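You operate a simulated robot arm through the tools that you are given. There is no shell and no other tool. Be economical: measure what you need, move in short steps, check, and stop when the job is done.

You run a simulated two-armed robot. Do the job below in one go: nothing can be reset, and whatever is moved stays where it is left.

TASK
Put one of the folded rags from the top of the mould bench in the parts tray. Pick up the stub core with one hand, pass it to the other hand and put it on the free end of the spare trough bench. Put the block labelled "21" from the top of the rig bench on top of the short spool there. Put the blue pin from the top of the rig bench on top of the black tall spool there. Do these in any order. Set down upright: stub core, block.

The check looks at the end state, three seconds after you hand in, the way a careful person would. Anything else that was tipped, shoved, dropped, spilled or broken makes it a failure.

THE ROBOT
Two 7-joint arms with fingered hands on one trunk, on a base that drives. Base frame: it is fixed to the floor where the robot stands at the start and does not move with it; the origin is under the middle of the robot, x ahead of it, y to its left, z up. Readings come in mm, degrees, newtons and seconds.
The left shoulder is at the start at [30, 120, 1038], the right one opposite. With the tool pointing down near the work surface each hand reaches from about 280 to 700 mm from the robot's upright axis, wherever it stands, measured 20 degrees to its own side. Places, roughly: block [4500, -2500, 1000]; folded rag (6x9x4 cm) [500, -300, 900]; free end of the spare trough bench [6100, 900, 900]; parts tray (24x17x4 cm) [800, 900, 900]; pin [4000, -2500, 1000]; short spool (6x6x7 cm) [4000, -2400, 900]; stub core (8x8x11 cm) [4200, 2700, 900]; tall spool (8x8x10 cm) [3500, -2500, 900]. Payload 4 kg a hand.
Tool frame (each hand has its own): the origin (TCP) lies between the finger pads and is the grasp point; the fingertips stand 19 mm ahead of it; z points along the fingers, y is the line along which they close. Largest opening 120 mm; the body of the gripper starts 53 mm behind the TCP. The gripper is a hand of 3 fingers: y runs from the thumb to the fingers, the wrist lies at [0, 0, -219] in the tool frame.
Orientation is that of the tool frame in the base frame, as a unit quaternion [x, y, z, w]. With the fingers straight down and closing along the base's y, the tool's x points along the base's -x, its y along +y and its z along -z.

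THE INTERFACE
- The arms move only by the tool arm_command. It takes "left_motion", "right_motion" or both (then of equal length, played together; a hand with none holds still); each is a list of rows, each a list of 6 numbers: the shift along the tool's x, y, z in mm, then the turn, a rotation vector about the tool's x, y, z in degrees. In form: [[dx, dy, dz, ax, ay, az], ...]. A call has 1 to 8 rows; each row shifts and turns the commanded pose from where the row before left it, along the tool's axes as they then stand. Rows are played at 5 a second. More than 50 mm and 8.6 degrees between two rows, and nothing of the call is played. Where a pose cannot be reached the arm comes as near as it can. A force on the tool above 40 N (or 10 N above the force at the start of the call, whichever is more), or a blocked arm, ends the call early, and 0.2 s more pass. In this call time passes only in rows, and 0.2 s behind the last. It gives the time, the measured TCP pose, the force on the tool (base axes), the opening and the grip force at its end, in the units of the frame above (readings bear some noise), with the torque about the TCP (base axes, N m) and any sound that the robot's microphone picked up.
- Cameras (640 x 400 px; columns grow to the right, rows downward): "scene" is now at [50.5, -11, 1582.8]; the picture's right is [-0.17, -0.99, 0.00], its down [-0.79, 0.14, -0.60] and it looks along [0.59, -0.10, -0.80] (base axes); focal length 282 px, centre (320, 200). "left" rides on the left gripper at [-66, -4, -79] in its tool frame; the picture's right is [0.05, -1.00, 0.00], its down [0.76, 0.04, -0.64] and it looks along [0.64, 0.03, 0.77] (tool axes); focal length 251 px, centre (320, 200). "right" rides on the right gripper at [66, -4, -79] in its tool frame; the picture's right is [0.05, 1.00, 0.00], its down [-0.76, 0.04, -0.64] and it looks along [-0.64, 0.04, 0.77] (tool axes); focal length 251 px, centre (320, 200). There is no depth. A picture from a camera that has moved, and an enlarged one, comes with that camera's place and axes in the base frame and with its lens.
- grab_frame(camera): a new picture of that camera. The clock stands still meanwhile.
- slide_trunk(by): slides the trunk up (or, below 0, down) by that many mm; the arms and the scene camera ride with it, the base frame stays. It gives what a move gives, with no picture.
- roll_base(legs): drives the robot by 1 to 6 legs, each [ahead, turn to the left] in mm and degrees, along the robot's own axes; the way and the turn of a leg run together, so that a leg with both is an arc; at most 1500 mm and 180 degrees a leg. The arms and the cameras ride along, it lands a little off, and it stops where it bumps. It gives what a move gives.
- curl_fingers(finger1, finger2, thumb_bend, hand): sets how far each is bent, from 0 (flat) to 1 (curled in); at 0.3 the hand is open as for a grip, at 0.7 the pads meet at the TCP. One left out holds its place. A second passes; each finger stops where it meets its share of the squeeze, and holds until it gets a number again. It is the only way to open and close the hand. It gives what a move gives, with no picture; readings hold the bend of each and the force on the fingers (four entries, about 0 where the hand has none), thumb and palm.
- head_to(pan, tilt): turns the head with the scene camera to pan (to the left, within 120 degrees either way) and tilt (down, from -29 to 69), counted from straight ahead of the robot. It gives what a move gives.
- close_up(camera, box): a new picture of the part [left, top, right, bottom] of that camera's present view, enlarged. The clock stands still meanwhile.
- close_job(): hands the job in; it is judged then, once.

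Go step by step. Nothing tells you exact positions but the pictures and the camera data: compare them with the known pose of the tool, close in by small moves and look again before you grip or let go. The budget is 165 turns and 130 pictures, counting those below and the enlarged ones. Unless the task says otherwise, let go and move clear before handing in.

The tools are called after ">>>" as name(argument=value, ...) on one line, values as JSON. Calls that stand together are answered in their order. arm_command: Moves the arms, as the interface text tells. Its arguments: {"type":"object","properties":{"left_motion":{"type":"array"},"right_motion":{"type":"array"}},"required":[]} The other tools are called the same way: slide_trunk (by) slides the trunk up or down; curl_fingers (finger1, finger2, thumb_bend, hand) moves the fingers one by one; roll_base (legs) drives the base; head_to (pan, tilt) turns the head that bears the scene camera; grab_frame (camera) takes a picture; close_up (camera, box) takes an enlarged picture of a part of a camera's view; close_job () hands the job in.

At the start:

```text
t: 0.0
left_eef_pos: [380.3, 21.0, 1111.4]
left_tcp_rot: [0.013, 1.0, -0.001, 0.0]
left_contact_force: [-0.1, 0.0, -1.4]
left_torque: [0.0, -0.01, -0.02]
left_opening: 120.1
left_grasp_force: 0.1
left_shape: jaw
left_bend: [0.3, 0.3, 0.3]
left_finger forces: [0.0, 0.0, 0.0, 0.1, 0.0, 0.0]
right_eef_pos: [366.2, -351.2, 1078.1]
right_tcp_rot: [0.013, 1.0, 0.0, 0.001]
right_contact_force: [0.0, 0.4, 0.6]
right_torque: [-0.01, -0.01, 0.03]
right_opening: 120.0
right_grasp_force: 0.0
right_shape: jaw
right_bend: [0.3, 0.3, 0.3]
right_finger forces: [0.1, 0.0, 0.0, 0.0, 0.0, 0.0]
trunk travel left (down, up): [-250.0, 290.0]
robot x, y, heading: [0.5, 0.8, 0.1]
head pan, tilt: [-9.8, 53.1]
```

scene: 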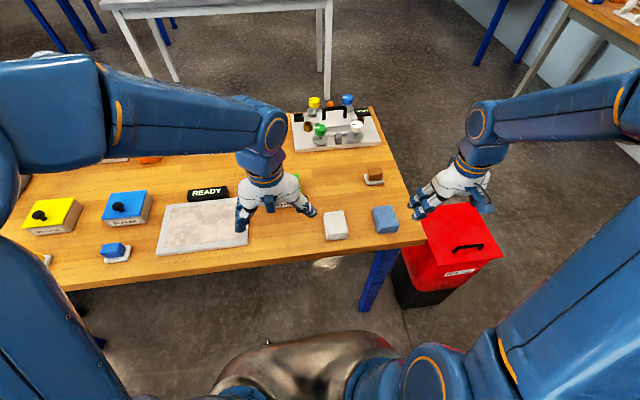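
right: 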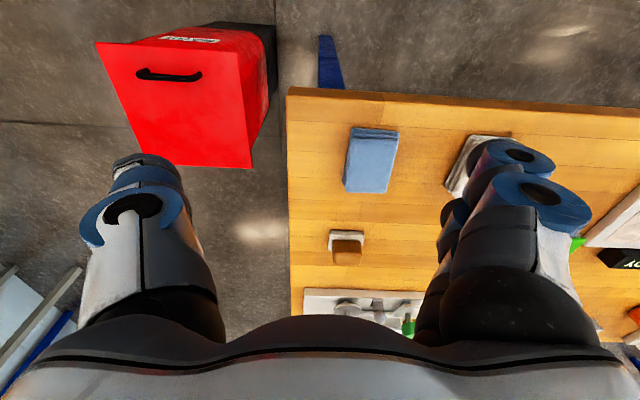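
left: 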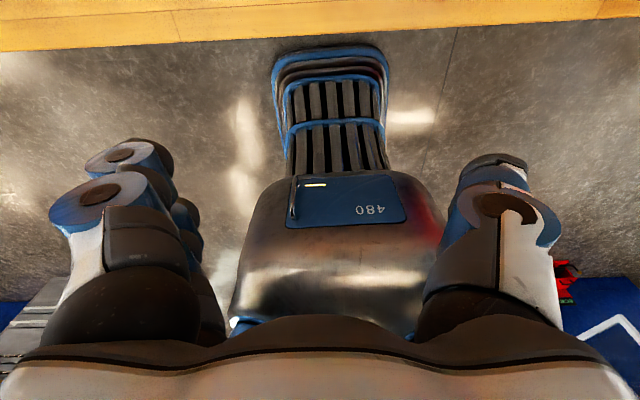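

I see the mould bench ahead with two folded cloths at about [458,-271] and [459,-123]. Next I look left for the parts tray and enlarge the rags.

>>> close_up(camera="scene", box=[230, 80, 470, 260])

>>> head_to(pan=45, tilt=40)

>>> grab_frame(camera="scene")

```text
2.22 times, centred on (350, 170) of scene
camera zoom: at [50.5, -11.0, 1582.8], right [-0.17, -0.99, 0.0], down [-0.79, 0.14, -0.6], along [0.59, -0.1, -0.8], focal length 627 px, centre (253, 267)
```

zoom: 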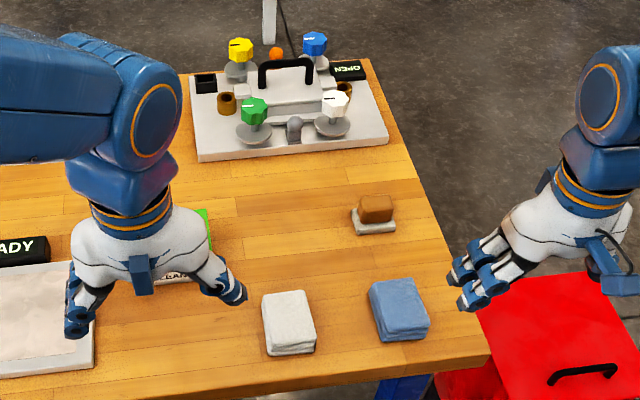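

```text
t: 1.2
left_eef_pos: [380.3, 22.5, 1111.6]
left_tcp_rot: [0.012, 1.0, 0.0, 0.0]
left_contact_force: [0.4, -0.9, 0.8]
left_torque: [-0.03, 0.0, 0.0]
left_opening: 120.0
left_grasp_force: 0.1
left_shape: jaw
left_bend: [0.3, 0.3, 0.3]
left_finger forces: [0.0, 0.0, 0.1, 0.0, 0.0, 0.1]
right_eef_pos: [365.5, -350.7, 1079.5]
right_tcp_rot: [0.012, 1.0, 0.0, 0.0]
right_contact_force: [0.3, -0.1, 0.6]
right_torque: [-0.01, -0.03, 0.0]
right_opening: 120.0
right_grasp_force: 0.0
right_shape: jaw
right_bend: [0.3, 0.3, 0.3]
right_finger forces: [0.0, 0.0, 0.0, 0.0, 0.0, 0.0]
trunk travel left (down, up): [-250.0, 290.0]
robot x, y, heading: [0.2, -2.1, -0.1]
head pan, tilt: [45.0, 40.0]
```

```text
125 pictures are left
camera scene: at [37.8, 61.7, 1601.0], right [0.71, -0.71, 0.0], down [-0.46, -0.45, -0.77], along [0.54, 0.54, -0.64], focal length 282 px, centre (320, 200)
```

scene: 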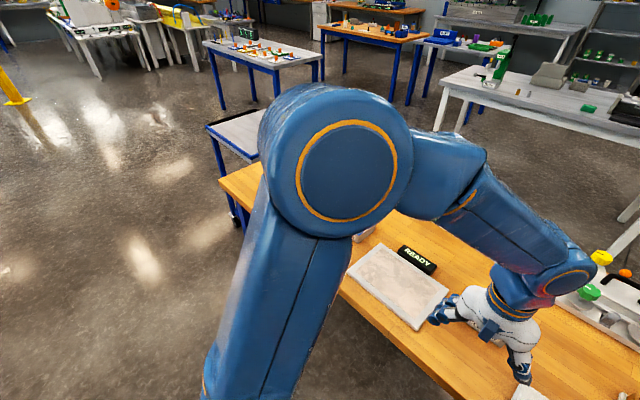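

The blue rag's top triangulates to about [472,-281,882], table about 842. I move the right hand above it and look.

>>> arm_command(right_motion=[[-26.5, 17.5, 28, 0, 0, 0], [-26.5, 17.5, 28, 0, 0, 0], [-26.5, 17.5, 28, 0, 0, 0], [-26.5, 17.5, 28, 0, 0, 0], [0, 0, 0, 0, 0, 0]])

>>> grab_frame(camera="right")

```text
t: 2.4
left_eef_pos: [378.3, 22.5, 1113.3]
left_tcp_rot: [0.013, 1.0, 0.0, 0.0]
left_contact_force: [-0.6, -0.2, 0.2]
left_torque: [-0.02, -0.02, 0.0]
left_opening: 119.9
left_grasp_force: 0.1
left_shape: jaw
left_bend: [0.3, 0.3, 0.3]
left_finger forces: [0.0, 0.0, 0.0, 0.0, 0.0, 0.0]
right_eef_pos: [470.9, -282.4, 966.5]
right_tcp_rot: [0.012, 1.0, 0.001, 0.001]
right_contact_force: [-0.3, -0.6, 0.4]
right_torque: [0.02, -0.02, 0.0]
right_opening: 119.8
right_grasp_force: 0.1
right_shape: jaw
right_bend: [0.3, 0.3, 0.3]
right_finger forces: [0.0, 0.1, 0.0, 0.1, 0.0, 0.0]
trunk travel left (down, up): [-250.0, 290.0]
robot x, y, heading: [0.4, -1.6, -0.3]
head pan, tilt: [45.0, 40.0]
```

```text
124 pictures are left
camera right: at [405.3, -285.2, 1046.2], right [-0.03, 1.0, 0.0], down [0.76, 0.02, 0.64], along [0.64, 0.02, -0.76], focal length 251 px, centre (320, 200)
```

right: 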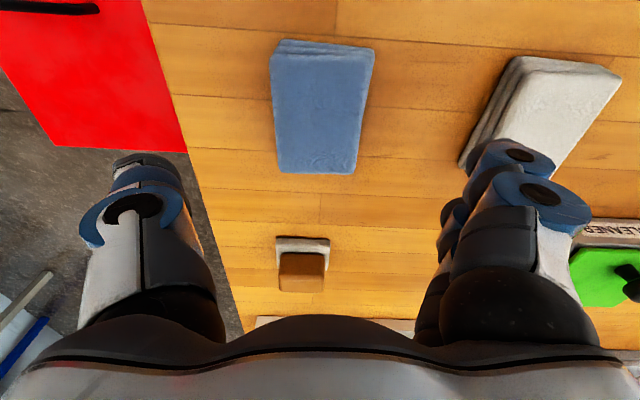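

The rag is aligned with the base axes, centred at about [473,-283], right under the hand. I go down and close gently.

>>> arm_command(right_motion=[[-1, 0, 40, 0, 0, 0], [0, 0, 40, 0, 0, 0], [0, 0, 17, 0, 0, 0], [0, 0, 0, 0, 0, 0]])

>>> grab_frame(camera="right")

```text
t: 3.6
left_eef_pos: [378.1, 22.5, 1111.7]
left_tcp_rot: [0.013, 1.0, 0.001, 0.001]
left_contact_force: [0.6, -0.1, -0.2]
left_torque: [0.02, 0.01, -0.01]
left_opening: 119.9
left_grasp_force: 0.1
left_shape: jaw
left_bend: [0.3, 0.3, 0.3]
left_finger forces: [0.0, 0.0, 0.1, 0.0, 0.0, 0.0]
right_eef_pos: [476.4, -283.5, 876.7]
right_tcp_rot: [0.013, 1.0, -0.001, 0.005]
right_contact_force: [-6.6, -1.5, 21.8]
right_torque: [0.45, 0.12, -0.16]
right_opening: 119.9
right_grasp_force: 0.0
right_shape: jaw
right_bend: [0.29, 0.29, 0.29]
right_finger forces: [7.9, 6.1, 0.0, 0.0, 7.3, 0.1]
trunk travel left (down, up): [-250.0, 290.0]
robot x, y, heading: [1.7, 2.7, 0.1]
head pan, tilt: [45.0, 40.0]
stopped in row 4 (right hand): the force on the tool passed its limit at 40 N (the readings are from after the stop); the commanded pose is now the measured one
```

```text
123 pictures are left
camera right: at [409.8, -285.9, 954.5], right [-0.03, 1.0, 0.0], down [0.76, 0.02, 0.65], along [0.65, 0.02, -0.76], focal length 251 px, centre (320, 200)
```

right: 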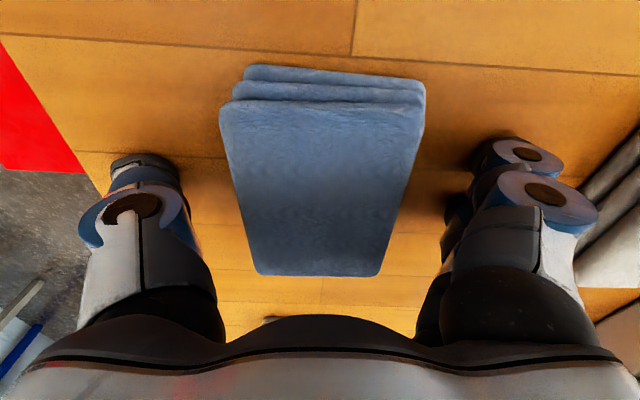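

The fingertips touched the bench (table top about z 857). I rise a little and close.

>>> arm_command(right_motion=[[0, 0, -5, 0, 0, 0]])

>>> curl_fingers(hand="right", finger1=0.62, finger2=0.62, thumb_bend=0.62)

>>> arm_command(right_motion=[[0, 0, -30, 0, 0, 0], [0, 0, -40, 0, 0, 0], [0, 0, -40, 0, 0, 0], [0, 0, 0, 0, 0, 0]])

>>> grab_frame(camera="right")

```text
t: 4.0
left_eef_pos: [381.5, 21.2, 1111.7]
left_tcp_rot: [0.012, 1.0, -0.001, 0.0]
left_contact_force: [0.4, -0.2, 0.5]
left_torque: [0.03, -0.01, -0.01]
left_opening: 119.9
left_grasp_force: 0.1
left_shape: jaw
left_bend: [0.3, 0.3, 0.3]
left_finger forces: [0.0, 0.1, 0.0, 0.0, 0.0, 0.0]
right_eef_pos: [476.9, -283.2, 878.6]
right_tcp_rot: [0.012, 1.0, 0.0, 0.002]
right_contact_force: [-1.0, 1.3, 1.6]
right_torque: [0.08, 0.05, 0.03]
right_opening: 120.3
right_grasp_force: 0.0
right_shape: jaw
right_bend: [0.29, 0.29, 0.3]
right_finger forces: [0.6, 0.5, 0.0, 0.1, 0.6, 0.1]
trunk travel left (down, up): [-250.0, 290.0]
robot x, y, heading: [2.8, 3.8, -0.2]
head pan, tilt: [45.0, 40.0]
```

```text
t: 4.5
left_eef_pos: [379.4, 22.1, 1111.7]
left_tcp_rot: [0.012, 1.0, -0.002, 0.001]
left_contact_force: [0.3, -0.6, -0.2]
left_torque: [0.02, 0.04, 0.0]
left_opening: 119.8
left_grasp_force: 0.0
left_shape: jaw
left_bend: [0.3, 0.3, 0.3]
left_finger forces: [0.0, 0.0, 0.0, 0.1, 0.0, 0.0]
right_eef_pos: [482.2, -283.0, 884.6]
right_tcp_rot: [0.012, 1.0, -0.001, 0.011]
right_contact_force: [-7.3, 4.4, 29.3]
right_torque: [0.0, 0.26, -0.14]
right_opening: 66.5
right_grasp_force: 37.1
right_shape: fingers
right_bend: [0.54, 0.55, 0.52]
right_finger forces: [17.4, 19.7, 0.1, 0.0, 37.2, 0.1]
trunk travel left (down, up): [-250.0, 290.0]
robot x, y, heading: [1.6, 0.2, 0.2]
head pan, tilt: [45.0, 40.0]
stopped (right hand): the force on the tool passed its limit at 44 N (the readings are from after the stop); the commanded pose is now the measured one
```

```text
t: 5.5
left_eef_pos: [380.7, 21.8, 1111.5]
left_tcp_rot: [0.012, 1.0, -0.001, 0.0]
left_contact_force: [0.8, 0.0, 0.5]
left_torque: [0.02, 0.03, 0.02]
left_opening: 120.0
left_grasp_force: 0.0
left_shape: jaw
left_bend: [0.3, 0.3, 0.3]
left_finger forces: [0.1, 0.1, 0.1, 0.1, 0.1, 0.0]
right_eef_pos: [481.3, -284.9, 991.9]
right_tcp_rot: [0.012, 1.0, -0.001, 0.007]
right_contact_force: [-0.4, -0.5, 0.0]
right_torque: [0.03, 0.0, 0.02]
right_opening: 65.3
right_grasp_force: 23.4
right_shape: fingers
right_bend: [0.54, 0.55, 0.52]
right_finger forces: [12.4, 10.9, 0.1, 0.1, 23.4, 0.1]
trunk travel left (down, up): [-250.0, 290.0]
robot x, y, heading: [-2.2, -1.1, 0.1]
head pan, tilt: [45.0, 40.0]
```

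```text
122 pictures are left
camera right: at [414.1, -286.5, 1070.3], right [-0.03, 1.0, 0.0], down [0.76, 0.02, 0.66], along [0.66, 0.02, -0.76], focal length 251 px, centre (320, 200)
```

right: 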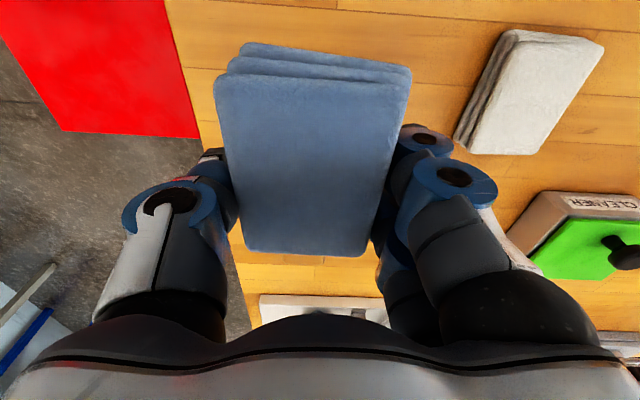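

The rag is held. I back off and turn left so I can see the tray.

>>> roll_base(legs=[[-350, 0], [0, 90]])

>>> head_to(pan=-40, tilt=30)

>>> grab_frame(camera="scene")

```text
t: 10.0
left_eef_pos: [-124.8, 310.6, 1110.9]
left_tcp_rot: [-0.426, 0.905, -0.001, 0.001]
left_contact_force: [-0.4, 0.3, 0.4]
left_torque: [-0.03, 0.01, -0.01]
left_opening: 120.1
left_grasp_force: 0.1
left_shape: jaw
left_bend: [0.3, 0.3, 0.3]
left_finger forces: [0.0, 0.0, 0.0, 0.1, 0.0, 0.0]
right_eef_pos: [179.5, 200.9, 992.4]
right_tcp_rot: [-0.426, 0.905, 0.002, 0.008]
right_contact_force: [-1.0, -0.1, 0.0]
right_torque: [-0.04, -0.01, 0.01]
right_opening: 64.5
right_grasp_force: 20.7
right_shape: fingers
right_bend: [0.55, 0.56, 0.52]
right_finger forces: [10.9, 9.6, 0.0, 0.1, 20.6, 0.1]
trunk travel left (down, up): [-250.0, 290.0]
robot x, y, heading: [-295.9, -47.4, 52.8]
head pan, tilt: [45.0, 40.0]
stopped in leg 2: the robot was blocked; the commanded pose is now the measured one
```

```text
t: 11.6
left_eef_pos: [-121.0, 307.8, 1111.1]
left_tcp_rot: [-0.426, 0.905, 0.0, 0.0]
left_contact_force: [-0.1, -0.5, -0.1]
left_torque: [0.03, 0.0, 0.03]
left_opening: 120.2
left_grasp_force: 0.0
left_shape: jaw
left_bend: [0.3, 0.3, 0.3]
left_finger forces: [0.0, 0.1, 0.0, 0.0, 0.0, 0.0]
right_eef_pos: [182.0, 198.3, 992.4]
right_tcp_rot: [-0.426, 0.905, 0.003, 0.008]
right_contact_force: [-0.3, 0.1, -0.1]
right_torque: [-0.01, 0.0, -0.01]
right_opening: 64.6
right_grasp_force: 20.3
right_shape: fingers
right_bend: [0.55, 0.56, 0.52]
right_finger forces: [10.9, 9.7, 0.1, 0.0, 20.5, 0.0]
trunk travel left (down, up): [-250.0, 290.0]
robot x, y, heading: [-295.4, -43.1, 53.0]
head pan, tilt: [-40.0, 30.0]
```

```text
121 pictures are left
camera scene: at [-221.2, -37.4, 1616.3], right [0.23, -0.97, 0.0], down [-0.49, -0.11, -0.87], along [0.84, 0.2, -0.5], focal length 282 px, centre (320, 200)
```

scene: 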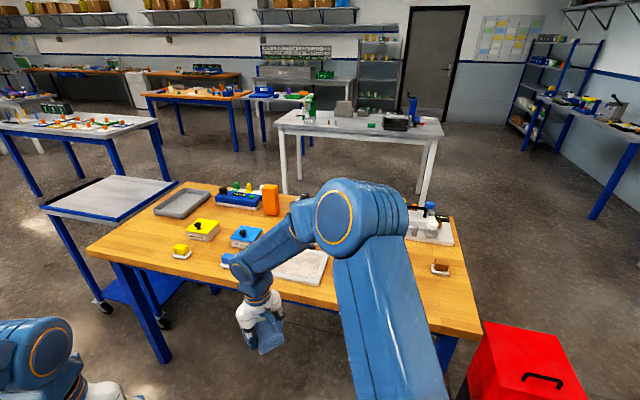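

The parts tray is the grey tray at about [848,952] on the bench's left rear. The turn was blocked by something, so I look around to see what is near.

>>> head_to(pan=60, tilt=45)

>>> grab_frame(camera="scene")

>>> head_to(pan=120, tilt=45)

>>> grab_frame(camera="scene")

>>> head_to(pan=-115, tilt=45)

>>> grab_frame(camera="scene")

```text
t: 13.3
left_eef_pos: [-121.1, 308.2, 1111.4]
left_tcp_rot: [-0.425, 0.905, -0.001, 0.0]
left_contact_force: [0.2, -0.1, 0.5]
left_torque: [-0.01, -0.01, 0.01]
left_opening: 119.7
left_grasp_force: 0.0
left_shape: jaw
left_bend: [0.3, 0.3, 0.3]
left_finger forces: [0.1, 0.1, 0.1, 0.0, 0.0, 0.1]
right_eef_pos: [181.0, 199.1, 992.1]
right_tcp_rot: [-0.426, 0.904, 0.003, 0.009]
right_contact_force: [-0.7, -0.3, -1.6]
right_torque: [-0.01, 0.02, -0.04]
right_opening: 64.4
right_grasp_force: 20.5
right_shape: fingers
right_bend: [0.55, 0.56, 0.52]
right_finger forces: [11.0, 9.6, 0.0, 0.0, 20.6, 0.0]
trunk travel left (down, up): [-250.0, 290.0]
robot x, y, heading: [-295.4, -45.9, 53.0]
head pan, tilt: [60.0, 45.0]
```

```text
120 pictures are left
camera scene: at [-341.2, 17.2, 1593.8], right [0.92, 0.39, 0.0], down [0.28, -0.65, -0.71], along [-0.28, 0.65, -0.71], focal length 282 px, centre (320, 200)
```

scene: 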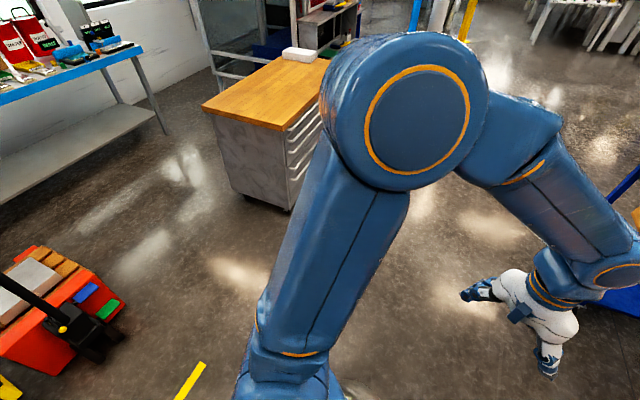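

```text
t: 14.6
left_eef_pos: [-120.9, 309.0, 1111.4]
left_tcp_rot: [-0.425, 0.905, 0.0, 0.0]
left_contact_force: [0.9, -0.1, -0.6]
left_torque: [-0.01, -0.01, 0.0]
left_opening: 120.1
left_grasp_force: 0.0
left_shape: jaw
left_bend: [0.3, 0.3, 0.3]
left_finger forces: [0.0, 0.1, 0.1, 0.0, 0.0, 0.1]
right_eef_pos: [181.5, 198.7, 992.4]
right_tcp_rot: [-0.426, 0.905, 0.004, 0.008]
right_contact_force: [-0.4, -0.4, -0.2]
right_torque: [0.02, -0.02, -0.02]
right_opening: 64.6
right_grasp_force: 20.6
right_shape: fingers
right_bend: [0.55, 0.56, 0.52]
right_finger forces: [10.9, 9.6, 0.0, 0.0, 20.6, 0.0]
trunk travel left (down, up): [-250.0, 290.0]
robot x, y, heading: [-294.3, -46.2, 53.1]
head pan, tilt: [120.0, 45.0]
```

```text
119 pictures are left
camera scene: at [-390.2, -47.8, 1593.8], right [0.12, 0.99, 0.0], down [0.7, -0.09, -0.71], along [-0.7, 0.09, -0.71], focal length 282 px, centre (320, 200)
```

scene: 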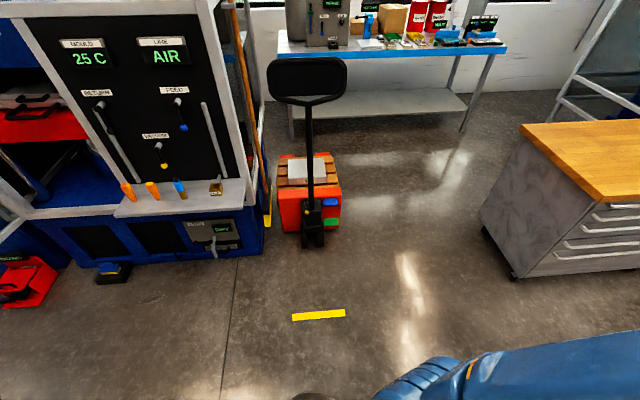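

```text
t: 17.9
left_eef_pos: [-121.6, 309.3, 1112.3]
left_tcp_rot: [-0.426, 0.905, 0.0, 0.0]
left_contact_force: [0.1, 0.2, 0.8]
left_torque: [-0.03, 0.02, -0.02]
left_opening: 119.8
left_grasp_force: 0.0
left_shape: jaw
left_bend: [0.3, 0.3, 0.3]
left_finger forces: [0.0, 0.0, 0.1, 0.0, 0.0, 0.0]
right_eef_pos: [180.4, 199.6, 991.4]
right_tcp_rot: [-0.426, 0.905, 0.003, 0.009]
right_contact_force: [0.1, 0.9, -0.5]
right_torque: [-0.02, -0.03, 0.01]
right_opening: 64.1
right_grasp_force: 20.4
right_shape: fingers
right_bend: [0.55, 0.56, 0.52]
right_finger forces: [10.9, 9.7, 0.0, 0.1, 20.6, 0.0]
trunk travel left (down, up): [-250.0, 290.0]
robot x, y, heading: [-288.0, -44.3, 53.1]
head pan, tilt: [-115.0, 45.0]
```

```text
118 pictures are left
camera scene: at [-271.3, -129.5, 1593.8], right [-0.88, -0.47, 0.0], down [-0.33, 0.62, -0.71], along [0.33, -0.62, -0.71], focal length 282 px, centre (320, 200)
```

scene: 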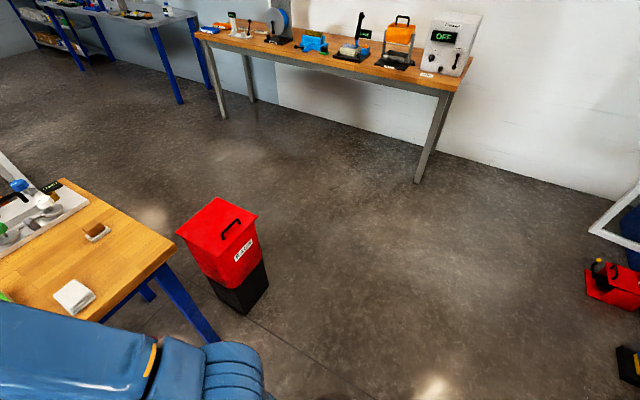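

Nothing obvious is close. I look steeply down on both sides of the base.

>>> head_to(pan=100, tilt=69)

>>> grab_frame(camera="scene")

>>> head_to(pan=-60, tilt=69)

>>> grab_frame(camera="scene")

```text
t: 21.1
left_eef_pos: [-122.0, 307.8, 1111.3]
left_tcp_rot: [-0.426, 0.905, 0.0, 0.0]
left_contact_force: [0.4, 0.4, -0.4]
left_torque: [-0.02, -0.02, -0.02]
left_opening: 120.0
left_grasp_force: 0.0
left_shape: jaw
left_bend: [0.3, 0.3, 0.3]
left_finger forces: [0.0, 0.1, 0.0, 0.0, 0.0, 0.1]
right_eef_pos: [181.2, 199.7, 990.8]
right_tcp_rot: [-0.426, 0.905, 0.003, 0.01]
right_contact_force: [-0.1, -0.2, 0.2]
right_torque: [0.02, -0.05, 0.01]
right_opening: 64.4
right_grasp_force: 21.1
right_shape: fingers
right_bend: [0.55, 0.56, 0.52]
right_finger forces: [10.9, 9.5, 0.0, 0.1, 20.7, 0.0]
trunk travel left (down, up): [-250.0, 290.0]
robot x, y, heading: [-292.0, -47.7, 53.0]
head pan, tilt: [100.0, 68.8]
```

```text
117 pictures are left
camera scene: at [-359.3, -32.3, 1564.9], right [0.45, 0.89, 0.0], down [0.83, -0.42, -0.36], along [-0.32, 0.16, -0.93], focal length 282 px, centre (320, 200)
```

scene: 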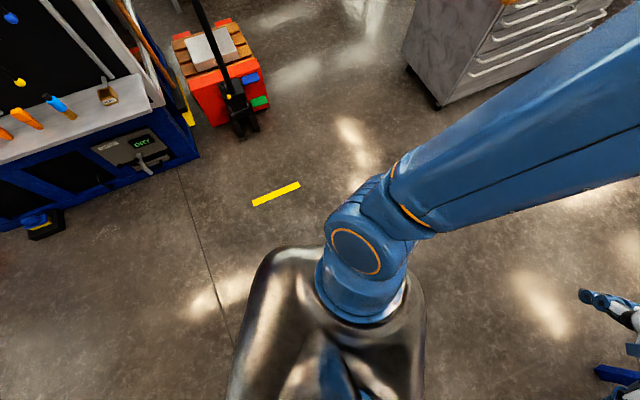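

```text
t: 23.5
left_eef_pos: [-121.7, 308.1, 1112.4]
left_tcp_rot: [-0.426, 0.905, 0.001, 0.0]
left_contact_force: [0.6, 0.2, 0.2]
left_torque: [0.03, 0.01, 0.02]
left_opening: 120.0
left_grasp_force: 0.0
left_shape: jaw
left_bend: [0.3, 0.3, 0.3]
left_finger forces: [0.0, 0.0, 0.0, 0.0, 0.1, 0.1]
right_eef_pos: [180.9, 199.8, 992.1]
right_tcp_rot: [-0.426, 0.905, 0.003, 0.008]
right_contact_force: [0.1, -0.5, -0.2]
right_torque: [-0.01, 0.02, 0.0]
right_opening: 64.6
right_grasp_force: 20.8
right_shape: fingers
right_bend: [0.55, 0.56, 0.52]
right_finger forces: [10.9, 9.6, 0.0, 0.0, 20.6, 0.0]
trunk travel left (down, up): [-250.0, 290.0]
robot x, y, heading: [-299.1, -43.8, 52.7]
head pan, tilt: [-60.0, 68.8]
```

```text
116 pictures are left
camera scene: at [-254.0, -64.5, 1564.9], right [-0.12, -0.99, 0.0], down [-0.93, 0.11, -0.36], along [0.36, -0.04, -0.93], focal length 282 px, centre (320, 200)
```

scene: 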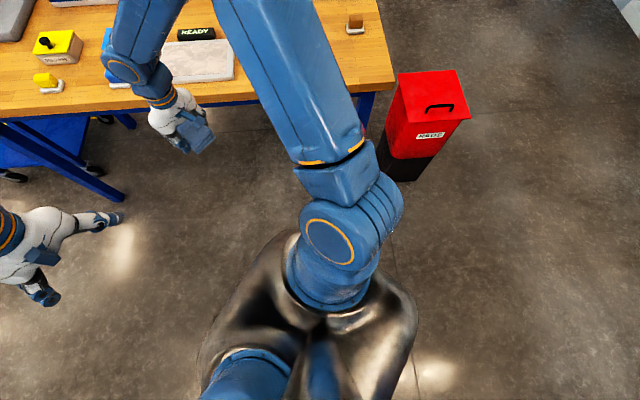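

I see nothing touching the base. I try a further small turn to find out.

>>> roll_base(legs=[[0, 12]])

```text
t: 24.7
left_eef_pos: [-196.8, 337.4, 1111.6]
left_tcp_rot: [-0.518, 0.855, 0.001, 0.001]
left_contact_force: [0.6, 0.1, 0.6]
left_torque: [0.02, -0.04, 0.04]
left_opening: 120.0
left_grasp_force: 0.2
left_shape: jaw
left_bend: [0.3, 0.3, 0.3]
left_finger forces: [0.0, 0.0, 0.1, 0.0, 0.1, 0.0]
right_eef_pos: [121.4, 293.4, 992.9]
right_tcp_rot: [-0.518, 0.855, 0.004, 0.009]
right_contact_force: [-0.2, -0.7, -0.7]
right_torque: [-0.01, 0.01, 0.01]
right_opening: 64.3
right_grasp_force: 20.9
right_shape: fingers
right_bend: [0.55, 0.56, 0.52]
right_finger forces: [10.9, 9.7, 0.0, 0.0, 20.6, 0.1]
trunk travel left (down, up): [-250.0, 290.0]
robot x, y, heading: [-278.0, -46.9, 65.1]
head pan, tilt: [-60.0, 68.8]
```

It turned freely now. I turn to heading 90 and drive along the bench to y≈900.

>>> roll_base(legs=[[0, 25], [900, 0]])

```text
t: 30.7
left_eef_pos: [-350.8, 1241.7, 1112.2]
left_tcp_rot: [-0.684, 0.73, 0.001, 0.0]
left_contact_force: [0.3, 0.8, 0.0]
left_torque: [-0.04, 0.02, 0.04]
left_opening: 120.2
left_grasp_force: 0.1
left_shape: jaw
left_bend: [0.3, 0.3, 0.3]
left_finger forces: [0.0, 0.0, 0.0, 0.0, 0.1, 0.0]
right_eef_pos: [-42.0, 1328.5, 992.6]
right_tcp_rot: [-0.684, 0.729, 0.005, 0.007]
right_contact_force: [0.2, 0.0, -0.6]
right_torque: [0.0, 0.01, -0.01]
right_opening: 64.3
right_grasp_force: 20.9
right_shape: fingers
right_bend: [0.55, 0.56, 0.52]
right_finger forces: [11.2, 10.1, 0.1, 0.0, 21.3, 0.1]
trunk travel left (down, up): [-250.0, 290.0]
robot x, y, heading: [-275.2, 849.0, 88.8]
head pan, tilt: [-60.0, 68.8]
```

Next I raise the right hand, turn to face the bench at the tray, and look.

>>> arm_command(right_motion=[[0, 0, -45, 0, 0, 0], [0, 0, -45, 0, 0, 0]])

>>> roll_base(legs=[[0, -70], [200, 0]])

>>> head_to(pan=-15, tilt=45)

>>> grab_frame(camera="scene")

```text
t: 31.3
left_eef_pos: [-351.6, 1239.3, 1112.0]
left_tcp_rot: [-0.684, 0.73, 0.0, 0.001]
left_contact_force: [0.7, 0.5, -0.5]
left_torque: [0.02, 0.01, -0.02]
left_opening: 119.8
left_grasp_force: 0.1
left_shape: jaw
left_bend: [0.3, 0.3, 0.3]
left_finger forces: [0.0, 0.1, 0.0, 0.1, 0.0, 0.0]
right_eef_pos: [-42.2, 1327.8, 1084.3]
right_tcp_rot: [-0.683, 0.73, 0.005, 0.007]
right_contact_force: [0.4, 0.5, -0.6]
right_torque: [-0.02, 0.01, -0.01]
right_opening: 64.4
right_grasp_force: 21.0
right_shape: fingers
right_bend: [0.55, 0.56, 0.52]
right_finger forces: [11.2, 10.0, 0.1, 0.0, 21.2, 0.0]
trunk travel left (down, up): [-250.0, 290.0]
robot x, y, heading: [-272.9, 852.2, 89.2]
head pan, tilt: [-60.0, 68.8]
```

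```text
t: 33.8
left_eef_pos: [-25.1, 1159.2, 1111.7]
left_tcp_rot: [-0.309, 0.951, 0.0, 0.0]
left_contact_force: [0.6, -0.3, 0.4]
left_torque: [0.06, 0.03, -0.02]
left_opening: 119.9
left_grasp_force: 0.0
left_shape: jaw
left_bend: [0.3, 0.3, 0.3]
left_finger forces: [0.0, 0.1, 0.0, 0.0, 0.0, 0.1]
right_eef_pos: [239.1, 974.5, 1083.4]
right_tcp_rot: [-0.308, 0.951, 0.003, 0.007]
right_contact_force: [0.7, -1.1, -0.6]
right_torque: [0.06, 0.06, 0.01]
right_opening: 64.0
right_grasp_force: 22.0
right_shape: fingers
right_bend: [0.55, 0.56, 0.52]
right_finger forces: [11.7, 10.8, 0.0, 0.0, 22.5, 0.1]
trunk travel left (down, up): [-250.0, 290.0]
robot x, y, heading: [-313.7, 899.0, 37.1]
head pan, tilt: [-60.0, 68.8]
stopped in leg 1: the robot was blocked; the commanded pose is now the measured one
```

```text
t: 35.0
left_eef_pos: [-28.5, 1162.9, 1112.3]
left_tcp_rot: [-0.309, 0.951, 0.0, 0.001]
left_contact_force: [-1.1, 1.2, 0.0]
left_torque: [0.02, 0.0, -0.02]
left_opening: 119.7
left_grasp_force: 0.1
left_shape: jaw
left_bend: [0.3, 0.3, 0.3]
left_finger forces: [0.1, 0.0, 0.1, 0.0, 0.0, 0.0]
right_eef_pos: [235.9, 978.5, 1084.7]
right_tcp_rot: [-0.308, 0.951, 0.002, 0.008]
right_contact_force: [-0.5, -0.7, -0.2]
right_torque: [0.04, -0.01, -0.01]
right_opening: 64.5
right_grasp_force: 22.3
right_shape: fingers
right_bend: [0.55, 0.56, 0.52]
right_finger forces: [11.8, 10.6, 0.0, 0.0, 22.3, 0.0]
trunk travel left (down, up): [-250.0, 290.0]
robot x, y, heading: [-317.4, 890.7, 37.5]
head pan, tilt: [-15.0, 45.0]
```

```text
115 pictures are left
camera scene: at [-259.4, 918.3, 1593.7], right [0.38, -0.92, 0.0], down [-0.65, -0.27, -0.71], along [0.65, 0.27, -0.71], focal length 282 px, centre (320, 200)
```

scene: 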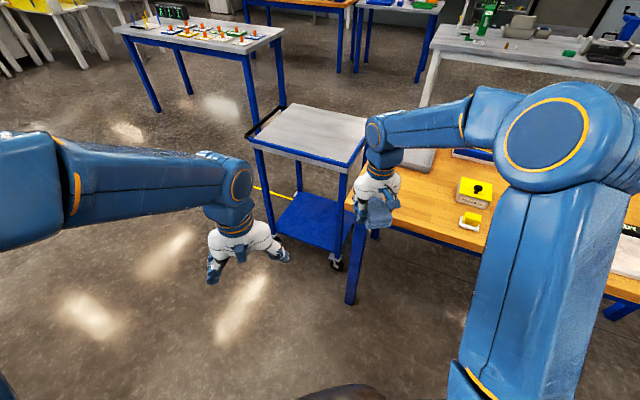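

Again it stopped after about 52° in free space, so long single turns seem to stall; I'll use shorter turns. Turning to about 19° and approaching.

>>> roll_base(legs=[[0, -20], [330, 0]])

>>> head_to(pan=0, tilt=50)

>>> grab_frame(camera="scene")

```text
t: 38.2
left_eef_pos: [367.2, 1153.4, 1111.6]
left_tcp_rot: [-0.144, 0.99, 0.001, -0.001]
left_contact_force: [0.3, 0.6, 0.4]
left_torque: [-0.01, 0.02, 0.0]
left_opening: 120.2
left_grasp_force: 0.1
left_shape: jaw
left_bend: [0.3, 0.3, 0.3]
left_finger forces: [0.0, 0.0, 0.0, 0.0, 0.1, 0.1]
right_eef_pos: [555.8, 891.9, 1084.2]
right_tcp_rot: [-0.142, 0.99, 0.0, 0.008]
right_contact_force: [-0.2, 0.2, -0.4]
right_torque: [0.0, 0.01, 0.04]
right_opening: 64.3
right_grasp_force: 22.2
right_shape: fingers
right_bend: [0.55, 0.56, 0.52]
right_finger forces: [11.6, 10.6, 0.1, 0.0, 22.1, 0.0]
trunk travel left (down, up): [-250.0, 290.0]
robot x, y, heading: [6.1, 1012.4, 17.9]
head pan, tilt: [-15.0, 45.0]
```

```text
t: 39.0
left_eef_pos: [365.9, 1152.9, 1112.0]
left_tcp_rot: [-0.143, 0.99, 0.0, 0.001]
left_contact_force: [0.5, 0.5, -0.5]
left_torque: [0.0, 0.02, -0.02]
left_opening: 119.9
left_grasp_force: 0.1
left_shape: jaw
left_bend: [0.3, 0.3, 0.3]
left_finger forces: [0.0, 0.0, 0.0, 0.0, 0.0, 0.0]
right_eef_pos: [553.9, 893.2, 1084.5]
right_tcp_rot: [-0.143, 0.99, 0.001, 0.01]
right_contact_force: [-0.8, 0.0, -0.5]
right_torque: [0.02, 0.03, 0.03]
right_opening: 64.2
right_grasp_force: 22.0
right_shape: fingers
right_bend: [0.55, 0.56, 0.52]
right_finger forces: [11.3, 10.6, 0.1, 0.0, 22.0, 0.0]
trunk travel left (down, up): [-250.0, 290.0]
robot x, y, heading: [4.4, 1012.1, 17.8]
head pan, tilt: [0.0, 50.0]
```

```text
114 pictures are left
camera scene: at [56.0, 1028.2, 1586.9], right [0.31, -0.95, 0.0], down [-0.73, -0.23, -0.64], along [0.61, 0.2, -0.77], focal length 282 px, centre (320, 200)
```

scene: 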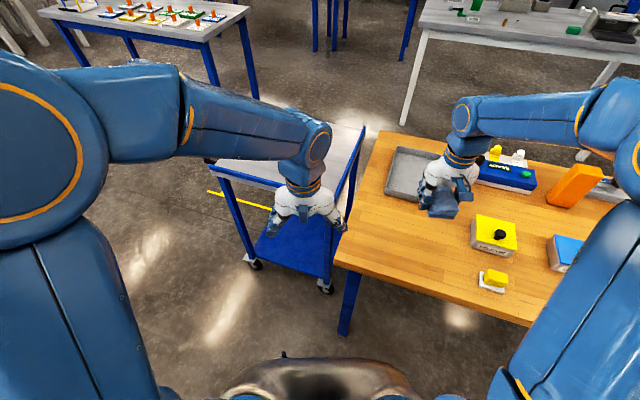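

The tray spans about x 697–939, y 843–1013. I need about 90 mm more approach, keeping clear of the bench's front leg.

>>> roll_base(legs=[[90, 0]])

>>> grab_frame(camera="right")

```text
t: 40.1
left_eef_pos: [455.6, 1181.8, 1112.0]
left_tcp_rot: [-0.143, 0.99, 0.0, 0.001]
left_contact_force: [0.1, 0.0, -0.9]
left_torque: [-0.05, 0.02, 0.03]
left_opening: 119.9
left_grasp_force: 0.1
left_shape: jaw
left_bend: [0.3, 0.3, 0.3]
left_finger forces: [0.0, 0.0, 0.0, 0.0, 0.0, 0.0]
right_eef_pos: [643.4, 919.9, 1083.9]
right_tcp_rot: [-0.143, 0.99, 0.0, 0.007]
right_contact_force: [0.1, -0.1, 0.2]
right_torque: [-0.04, 0.0, -0.01]
right_opening: 64.1
right_grasp_force: 21.8
right_shape: fingers
right_bend: [0.55, 0.56, 0.52]
right_finger forces: [11.4, 10.5, 0.0, 0.1, 22.1, 0.0]
trunk travel left (down, up): [-250.0, 290.0]
robot x, y, heading: [89.0, 1038.5, 17.7]
head pan, tilt: [0.0, 50.0]
```

```text
113 pictures are left
camera right: at [579.7, 898.0, 1161.8], right [-0.33, 0.94, 0.0], down [0.71, 0.25, 0.66], along [0.62, 0.22, -0.76], focal length 251 px, centre (320, 200)
```

right: 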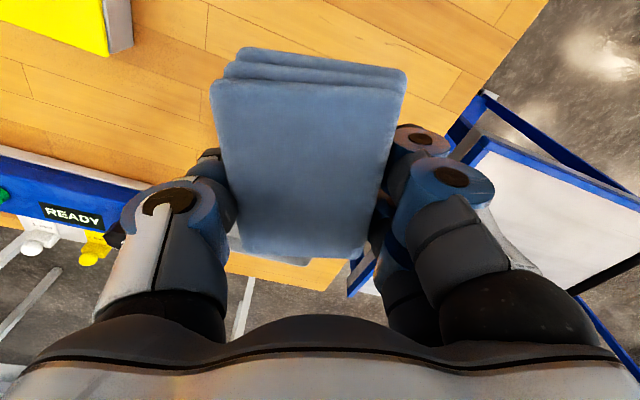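

I move the hand forward over the tray, still high, and check from the head.

>>> arm_command(right_motion=[[-42, -10, 20, 0, 0, 0], [-42, -9, 20, 0, 0, 0], [-44, -9, 20, 0, 0, 0], [0, 0, 0, 0, 0, 0]])

>>> head_to(pan=-20, tilt=50)

>>> close_up(camera="scene", box=[200, 60, 440, 210])

```text
t: 41.1
left_eef_pos: [452.2, 1182.3, 1112.6]
left_tcp_rot: [-0.144, 0.99, 0.0, 0.0]
left_contact_force: [-0.8, -0.4, 0.1]
left_torque: [-0.02, -0.01, -0.01]
left_opening: 120.0
left_grasp_force: 0.0
left_shape: jaw
left_bend: [0.3, 0.3, 0.3]
left_finger forces: [0.0, 0.0, 0.0, 0.0, 0.1, 0.0]
right_eef_pos: [771.2, 932.1, 1027.0]
right_tcp_rot: [-0.143, 0.99, 0.0, 0.008]
right_contact_force: [-0.3, 0.0, -0.7]
right_torque: [0.01, -0.04, -0.02]
right_opening: 64.5
right_grasp_force: 21.8
right_shape: fingers
right_bend: [0.55, 0.56, 0.52]
right_finger forces: [11.4, 10.6, 0.0, 0.0, 22.1, 0.0]
trunk travel left (down, up): [-250.0, 290.0]
robot x, y, heading: [91.5, 1037.2, 17.4]
head pan, tilt: [0.0, 50.0]
```

```text
t: 42.0
left_eef_pos: [452.2, 1182.8, 1111.5]
left_tcp_rot: [-0.143, 0.99, -0.001, 0.001]
left_contact_force: [0.0, 0.0, 0.0]
left_torque: [-0.01, -0.01, 0.0]
left_opening: 119.9
left_grasp_force: 0.1
left_shape: jaw
left_bend: [0.3, 0.3, 0.3]
left_finger forces: [0.0, 0.0, 0.0, 0.0, 0.0, 0.1]
right_eef_pos: [772.6, 932.5, 1026.7]
right_tcp_rot: [-0.143, 0.99, 0.0, 0.008]
right_contact_force: [0.2, 0.2, -0.4]
right_torque: [-0.01, 0.03, -0.01]
right_opening: 64.2
right_grasp_force: 22.3
right_shape: fingers
right_bend: [0.55, 0.56, 0.52]
right_finger forces: [11.3, 10.6, 0.1, 0.1, 22.0, 0.0]
trunk travel left (down, up): [-250.0, 290.0]
robot x, y, heading: [88.0, 1036.1, 17.8]
head pan, tilt: [-20.0, 50.0]
```

```text
2.67 times, centred on (320, 135) of scene
camera zoom: at [147.1, 1030.1, 1586.8], right [-0.04, -1.0, 0.0], down [-0.77, 0.03, -0.64], along [0.64, -0.02, -0.77], focal length 752 px, centre (320, 373)
```

zoom: 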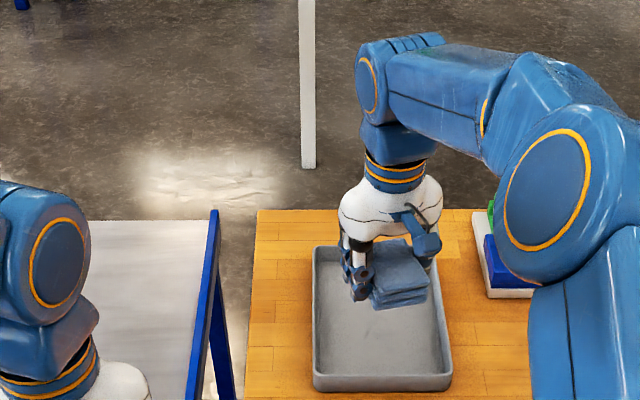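

The hand is over the tray (x 715–941, y 856–1018). I go slightly forward and lower the rag into it.

>>> arm_command(right_motion=[[-16, -4, 40, 0, 0, 0], [0, 0, 40, 0, 0, 0], [0, 0, 30, 0, 0, 0], [0, 0, 15, 0, 0, 0], [0, 0, 0, 0, 0, 0]])

>>> close_up(camera="scene", box=[260, 100, 420, 220])

```text
t: 43.1
left_eef_pos: [453.7, 1182.1, 1111.1]
left_tcp_rot: [-0.143, 0.99, 0.0, 0.0]
left_contact_force: [-0.4, -0.6, 0.2]
left_torque: [-0.01, -0.02, 0.02]
left_opening: 119.9
left_grasp_force: 0.0
left_shape: jaw
left_bend: [0.3, 0.3, 0.3]
left_finger forces: [0.1, 0.0, 0.1, 0.0, 0.0, 0.1]
right_eef_pos: [788.9, 931.5, 902.0]
right_tcp_rot: [-0.142, 0.99, 0.001, 0.009]
right_contact_force: [-0.5, 0.0, 0.1]
right_torque: [0.02, 0.0, 0.05]
right_opening: 64.1
right_grasp_force: 21.9
right_shape: fingers
right_bend: [0.55, 0.56, 0.52]
right_finger forces: [11.5, 10.6, 0.1, 0.0, 22.0, 0.0]
trunk travel left (down, up): [-250.0, 290.0]
robot x, y, heading: [93.5, 1037.1, 17.6]
head pan, tilt: [-20.0, 50.0]
```

```text
3.33 times, centred on (340, 160) of scene
camera zoom: at [147.0, 1030.0, 1586.9], right [-0.04, -1.0, 0.0], down [-0.77, 0.03, -0.64], along [0.64, -0.02, -0.77], focal length 940 px, centre (253, 333)
```

zoom: 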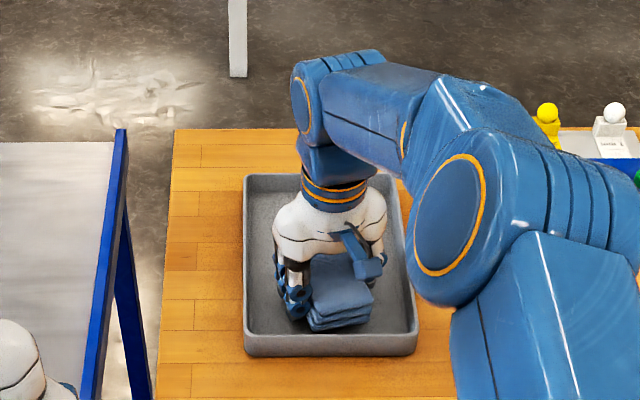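

Inside the tray and clear of its walls. I lower a bit more and open partially.

>>> arm_command(right_motion=[[0, 0, 6, 0, 0, 0], [0, 0, 4, 0, 0, 0], [0, 0, 0, 0, 0, 0]])

>>> curl_fingers(hand="right", finger1=0.43, finger2=0.43, thumb_bend=0.43)

>>> arm_command(right_motion=[[0, 0, -30, 0, 0, 0], [0, 0, -45, 0, 0, 0], [0, 0, -45, 0, 0, 0], [20, 0, -45, 0, 0, 0], [40, 0, 0, 0, 0, 0], [40, 0, 0, 0, 0, 0]])

>>> close_up(camera="scene", box=[260, 100, 420, 220])

```text
t: 44.0
left_eef_pos: [453.2, 1183.1, 1112.1]
left_tcp_rot: [-0.144, 0.99, 0.0, 0.0]
left_contact_force: [0.3, -0.4, 0.9]
left_torque: [0.01, -0.03, -0.01]
left_opening: 119.8
left_grasp_force: 0.1
left_shape: jaw
left_bend: [0.3, 0.3, 0.3]
left_finger forces: [0.1, 0.0, 0.1, 0.1, 0.0, 0.1]
right_eef_pos: [790.2, 932.0, 892.2]
right_tcp_rot: [-0.142, 0.99, 0.0, 0.009]
right_contact_force: [-0.1, -0.3, -0.5]
right_torque: [-0.03, -0.03, 0.01]
right_opening: 64.0
right_grasp_force: 22.0
right_shape: fingers
right_bend: [0.55, 0.56, 0.52]
right_finger forces: [11.4, 10.6, 0.0, 0.0, 22.0, 0.1]
trunk travel left (down, up): [-250.0, 290.0]
robot x, y, heading: [92.6, 1037.0, 17.9]
head pan, tilt: [-20.0, 50.0]
```

```text
t: 45.0
left_eef_pos: [453.8, 1182.7, 1111.0]
left_tcp_rot: [-0.143, 0.99, 0.0, 0.0]
left_contact_force: [1.1, -0.1, -0.3]
left_torque: [-0.01, -0.01, -0.01]
left_opening: 119.7
left_grasp_force: 0.0
left_shape: jaw
left_bend: [0.3, 0.3, 0.3]
left_finger forces: [0.1, 0.0, 0.1, 0.1, 0.0, 0.0]
right_eef_pos: [789.5, 931.6, 892.4]
right_tcp_rot: [-0.143, 0.99, 0.0, 0.008]
right_contact_force: [0.5, 1.0, -0.5]
right_torque: [0.02, -0.03, -0.02]
right_opening: 89.5
right_grasp_force: 0.1
right_shape: fingers
right_bend: [0.43, 0.43, 0.43]
right_finger forces: [0.0, 0.1, 0.0, 0.1, 0.0, 0.1]
trunk travel left (down, up): [-250.0, 290.0]
robot x, y, heading: [91.6, 1037.7, 17.8]
head pan, tilt: [-20.0, 50.0]
```

```text
t: 46.4
left_eef_pos: [452.1, 1182.0, 1112.9]
left_tcp_rot: [-0.144, 0.99, 0.0, 0.0]
left_contact_force: [-1.2, 0.5, 0.0]
left_torque: [-0.01, 0.01, -0.02]
left_opening: 119.7
left_grasp_force: 0.1
left_shape: jaw
left_bend: [0.3, 0.3, 0.3]
left_finger forces: [0.1, 0.1, 0.0, 0.1, 0.0, 0.0]
right_eef_pos: [690.7, 901.3, 1053.9]
right_tcp_rot: [-0.142, 0.99, 0.0, 0.01]
right_contact_force: [-0.4, 0.5, 0.2]
right_torque: [-0.02, -0.03, 0.03]
right_opening: 89.9
right_grasp_force: 0.0
right_shape: fingers
right_bend: [0.43, 0.43, 0.43]
right_finger forces: [0.0, 0.0, 0.0, 0.0, 0.1, 0.1]
trunk travel left (down, up): [-250.0, 290.0]
robot x, y, heading: [90.3, 1038.3, 18.0]
head pan, tilt: [-20.0, 50.0]
```

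```text
3.33 times, centred on (340, 160) of scene
camera zoom: at [145.2, 1029.7, 1586.9], right [-0.04, -1.0, 0.0], down [-0.77, 0.03, -0.64], along [0.64, -0.02, -0.77], focal length 940 px, centre (253, 333)
```

zoom: 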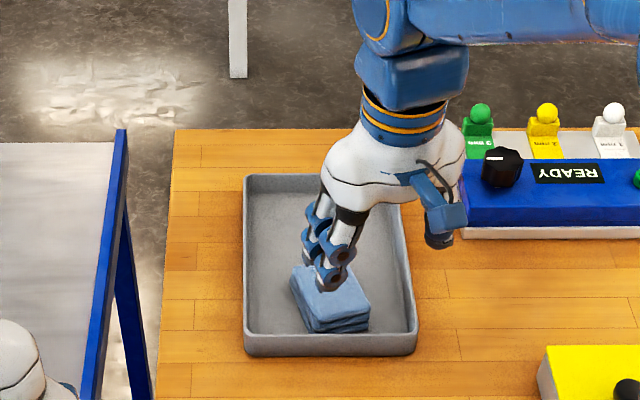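

The rag lies in the tray. I back away, retract the right hand, and survey the room toward the stub core.

>>> roll_base(legs=[[-400, 0]])

>>> arm_command(right_motion=[[45, 0, -10, 0, 0, 0], [45, 0, -10, 0, 0, 0], [45, 0, -10, 0, 0, 0], [45, 0, -10, 0, 0, 0]])

>>> head_to(pan=20, tilt=20)

>>> grab_frame(camera="scene")

```text
t: 48.9
left_eef_pos: [71.1, 1060.7, 1111.0]
left_tcp_rot: [-0.145, 0.989, 0.0, 0.001]
left_contact_force: [0.2, -0.8, 0.1]
left_torque: [0.0, 0.02, -0.05]
left_opening: 120.2
left_grasp_force: 0.0
left_shape: jaw
left_bend: [0.3, 0.3, 0.3]
left_finger forces: [0.0, 0.0, 0.1, 0.0, 0.1, 0.1]
right_eef_pos: [310.7, 782.5, 1052.5]
right_tcp_rot: [-0.146, 0.989, 0.0, 0.009]
right_contact_force: [-0.1, -0.5, 0.9]
right_torque: [0.01, -0.03, 0.02]
right_opening: 89.8
right_grasp_force: 0.0
right_shape: fingers
right_bend: [0.43, 0.43, 0.43]
right_finger forces: [0.0, 0.0, 0.0, 0.1, 0.0, 0.1]
trunk travel left (down, up): [-250.0, 290.0]
robot x, y, heading: [-289.8, 914.0, 18.0]
head pan, tilt: [-20.0, 50.0]
```

```text
t: 49.9
left_eef_pos: [69.0, 1060.8, 1112.0]
left_tcp_rot: [-0.145, 0.989, 0.001, 0.001]
left_contact_force: [-0.5, -0.3, -0.4]
left_torque: [0.01, -0.03, -0.01]
left_opening: 119.8
left_grasp_force: 0.2
left_shape: jaw
left_bend: [0.3, 0.3, 0.3]
left_finger forces: [0.0, 0.0, 0.1, 0.0, 0.0, 0.0]
right_eef_pos: [136.3, 730.8, 1091.0]
right_tcp_rot: [-0.144, 0.99, 0.0, 0.009]
right_contact_force: [0.2, -0.5, -0.2]
right_torque: [-0.01, 0.0, -0.03]
right_opening: 89.5
right_grasp_force: 0.0
right_shape: fingers
right_bend: [0.43, 0.43, 0.43]
right_finger forces: [0.0, 0.0, 0.0, 0.0, 0.1, 0.0]
trunk travel left (down, up): [-250.0, 290.0]
robot x, y, heading: [-290.5, 912.8, 18.0]
head pan, tilt: [-20.0, 50.0]
```

```text
t: 50.9
left_eef_pos: [72.2, 1061.4, 1112.2]
left_tcp_rot: [-0.145, 0.989, 0.0, -0.001]
left_contact_force: [0.4, 0.0, 0.5]
left_torque: [0.03, 0.02, -0.04]
left_opening: 120.0
left_grasp_force: 0.0
left_shape: jaw
left_bend: [0.3, 0.3, 0.3]
left_finger forces: [0.0, 0.1, 0.1, 0.1, 0.0, 0.0]
right_eef_pos: [138.3, 730.1, 1091.3]
right_tcp_rot: [-0.145, 0.989, 0.001, 0.009]
right_contact_force: [-0.5, 0.2, 0.0]
right_torque: [0.02, -0.02, 0.01]
right_opening: 89.7
right_grasp_force: 0.0
right_shape: fingers
right_bend: [0.43, 0.43, 0.43]
right_finger forces: [0.1, 0.0, 0.0, 0.0, 0.0, 0.1]
trunk travel left (down, up): [-250.0, 290.0]
robot x, y, heading: [-293.3, 914.6, 18.2]
head pan, tilt: [20.0, 20.0]
```

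```text
109 pictures are left
camera scene: at [-238.4, 967.2, 1632.4], right [0.61, -0.79, 0.0], down [-0.27, -0.21, -0.94], along [0.74, 0.58, -0.34], focal length 282 px, centre (320, 200)
```

scene: 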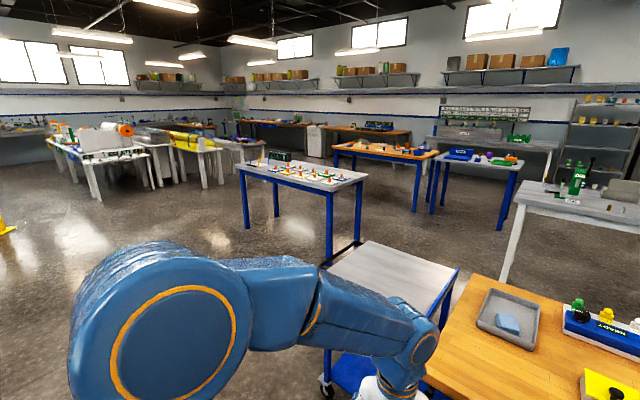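

The trolley sits beside the bench, the wood table with the stub core is beyond at about [3700,2800]. I drive around the left of the trolley in stages.

>>> roll_base(legs=[[0, 23], [0, 22], [1500, 0]])

>>> head_to(pan=-65, tilt=22)

>>> grab_frame(camera="scene")

```text
t: 53.6
left_eef_pos: [-118.2, 1266.9, 1111.7]
left_tcp_rot: [-0.492, 0.871, -0.001, 0.0]
left_contact_force: [0.3, 0.7, 0.3]
left_torque: [-0.05, -0.03, -0.01]
left_opening: 119.9
left_grasp_force: 0.0
left_shape: jaw
left_bend: [0.3, 0.3, 0.3]
left_finger forces: [0.1, 0.1, 0.1, 0.1, 0.0, 0.0]
right_eef_pos: [154.4, 1069.2, 1090.6]
right_tcp_rot: [-0.491, 0.871, 0.002, 0.008]
right_contact_force: [0.7, 0.1, 0.3]
right_torque: [-0.03, -0.04, 0.0]
right_opening: 90.1
right_grasp_force: 0.1
right_shape: fingers
right_bend: [0.43, 0.43, 0.43]
right_finger forces: [0.0, 0.0, 0.0, 0.1, 0.0, 0.0]
trunk travel left (down, up): [-250.0, 290.0]
robot x, y, heading: [-252.6, 893.6, 60.6]
head pan, tilt: [20.0, 20.0]
stopped in leg 2: the robot was blocked; the commanded pose is now the measured one
```

```text
t: 55.2
left_eef_pos: [-117.4, 1265.1, 1111.3]
left_tcp_rot: [-0.491, 0.871, 0.001, 0.001]
left_contact_force: [0.3, -0.1, 0.1]
left_torque: [-0.01, -0.04, 0.03]
left_opening: 119.7
left_grasp_force: 0.1
left_shape: jaw
left_bend: [0.3, 0.3, 0.3]
left_finger forces: [0.0, 0.0, 0.0, 0.0, 0.1, 0.0]
right_eef_pos: [154.3, 1064.9, 1090.2]
right_tcp_rot: [-0.491, 0.871, 0.004, 0.007]
right_contact_force: [-1.0, -0.4, -0.3]
right_torque: [0.01, 0.01, 0.01]
right_opening: 90.0
right_grasp_force: 0.0
right_shape: fingers
right_bend: [0.43, 0.43, 0.43]
right_finger forces: [0.0, 0.0, 0.1, 0.0, 0.0, 0.0]
trunk travel left (down, up): [-250.0, 290.0]
robot x, y, heading: [-252.0, 890.1, 60.7]
head pan, tilt: [-65.0, 22.0]
```

```text
108 pictures are left
camera scene: at [-171.7, 869.3, 1629.2], right [-0.07, -1.0, 0.0], down [-0.37, 0.03, -0.93], along [0.92, -0.07, -0.37], focal length 282 px, centre (320, 200)
```

scene: 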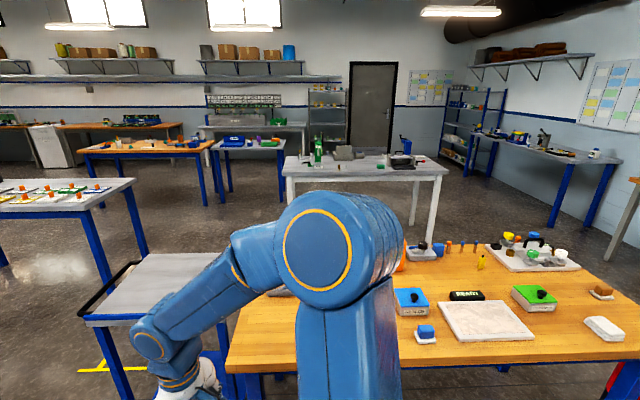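

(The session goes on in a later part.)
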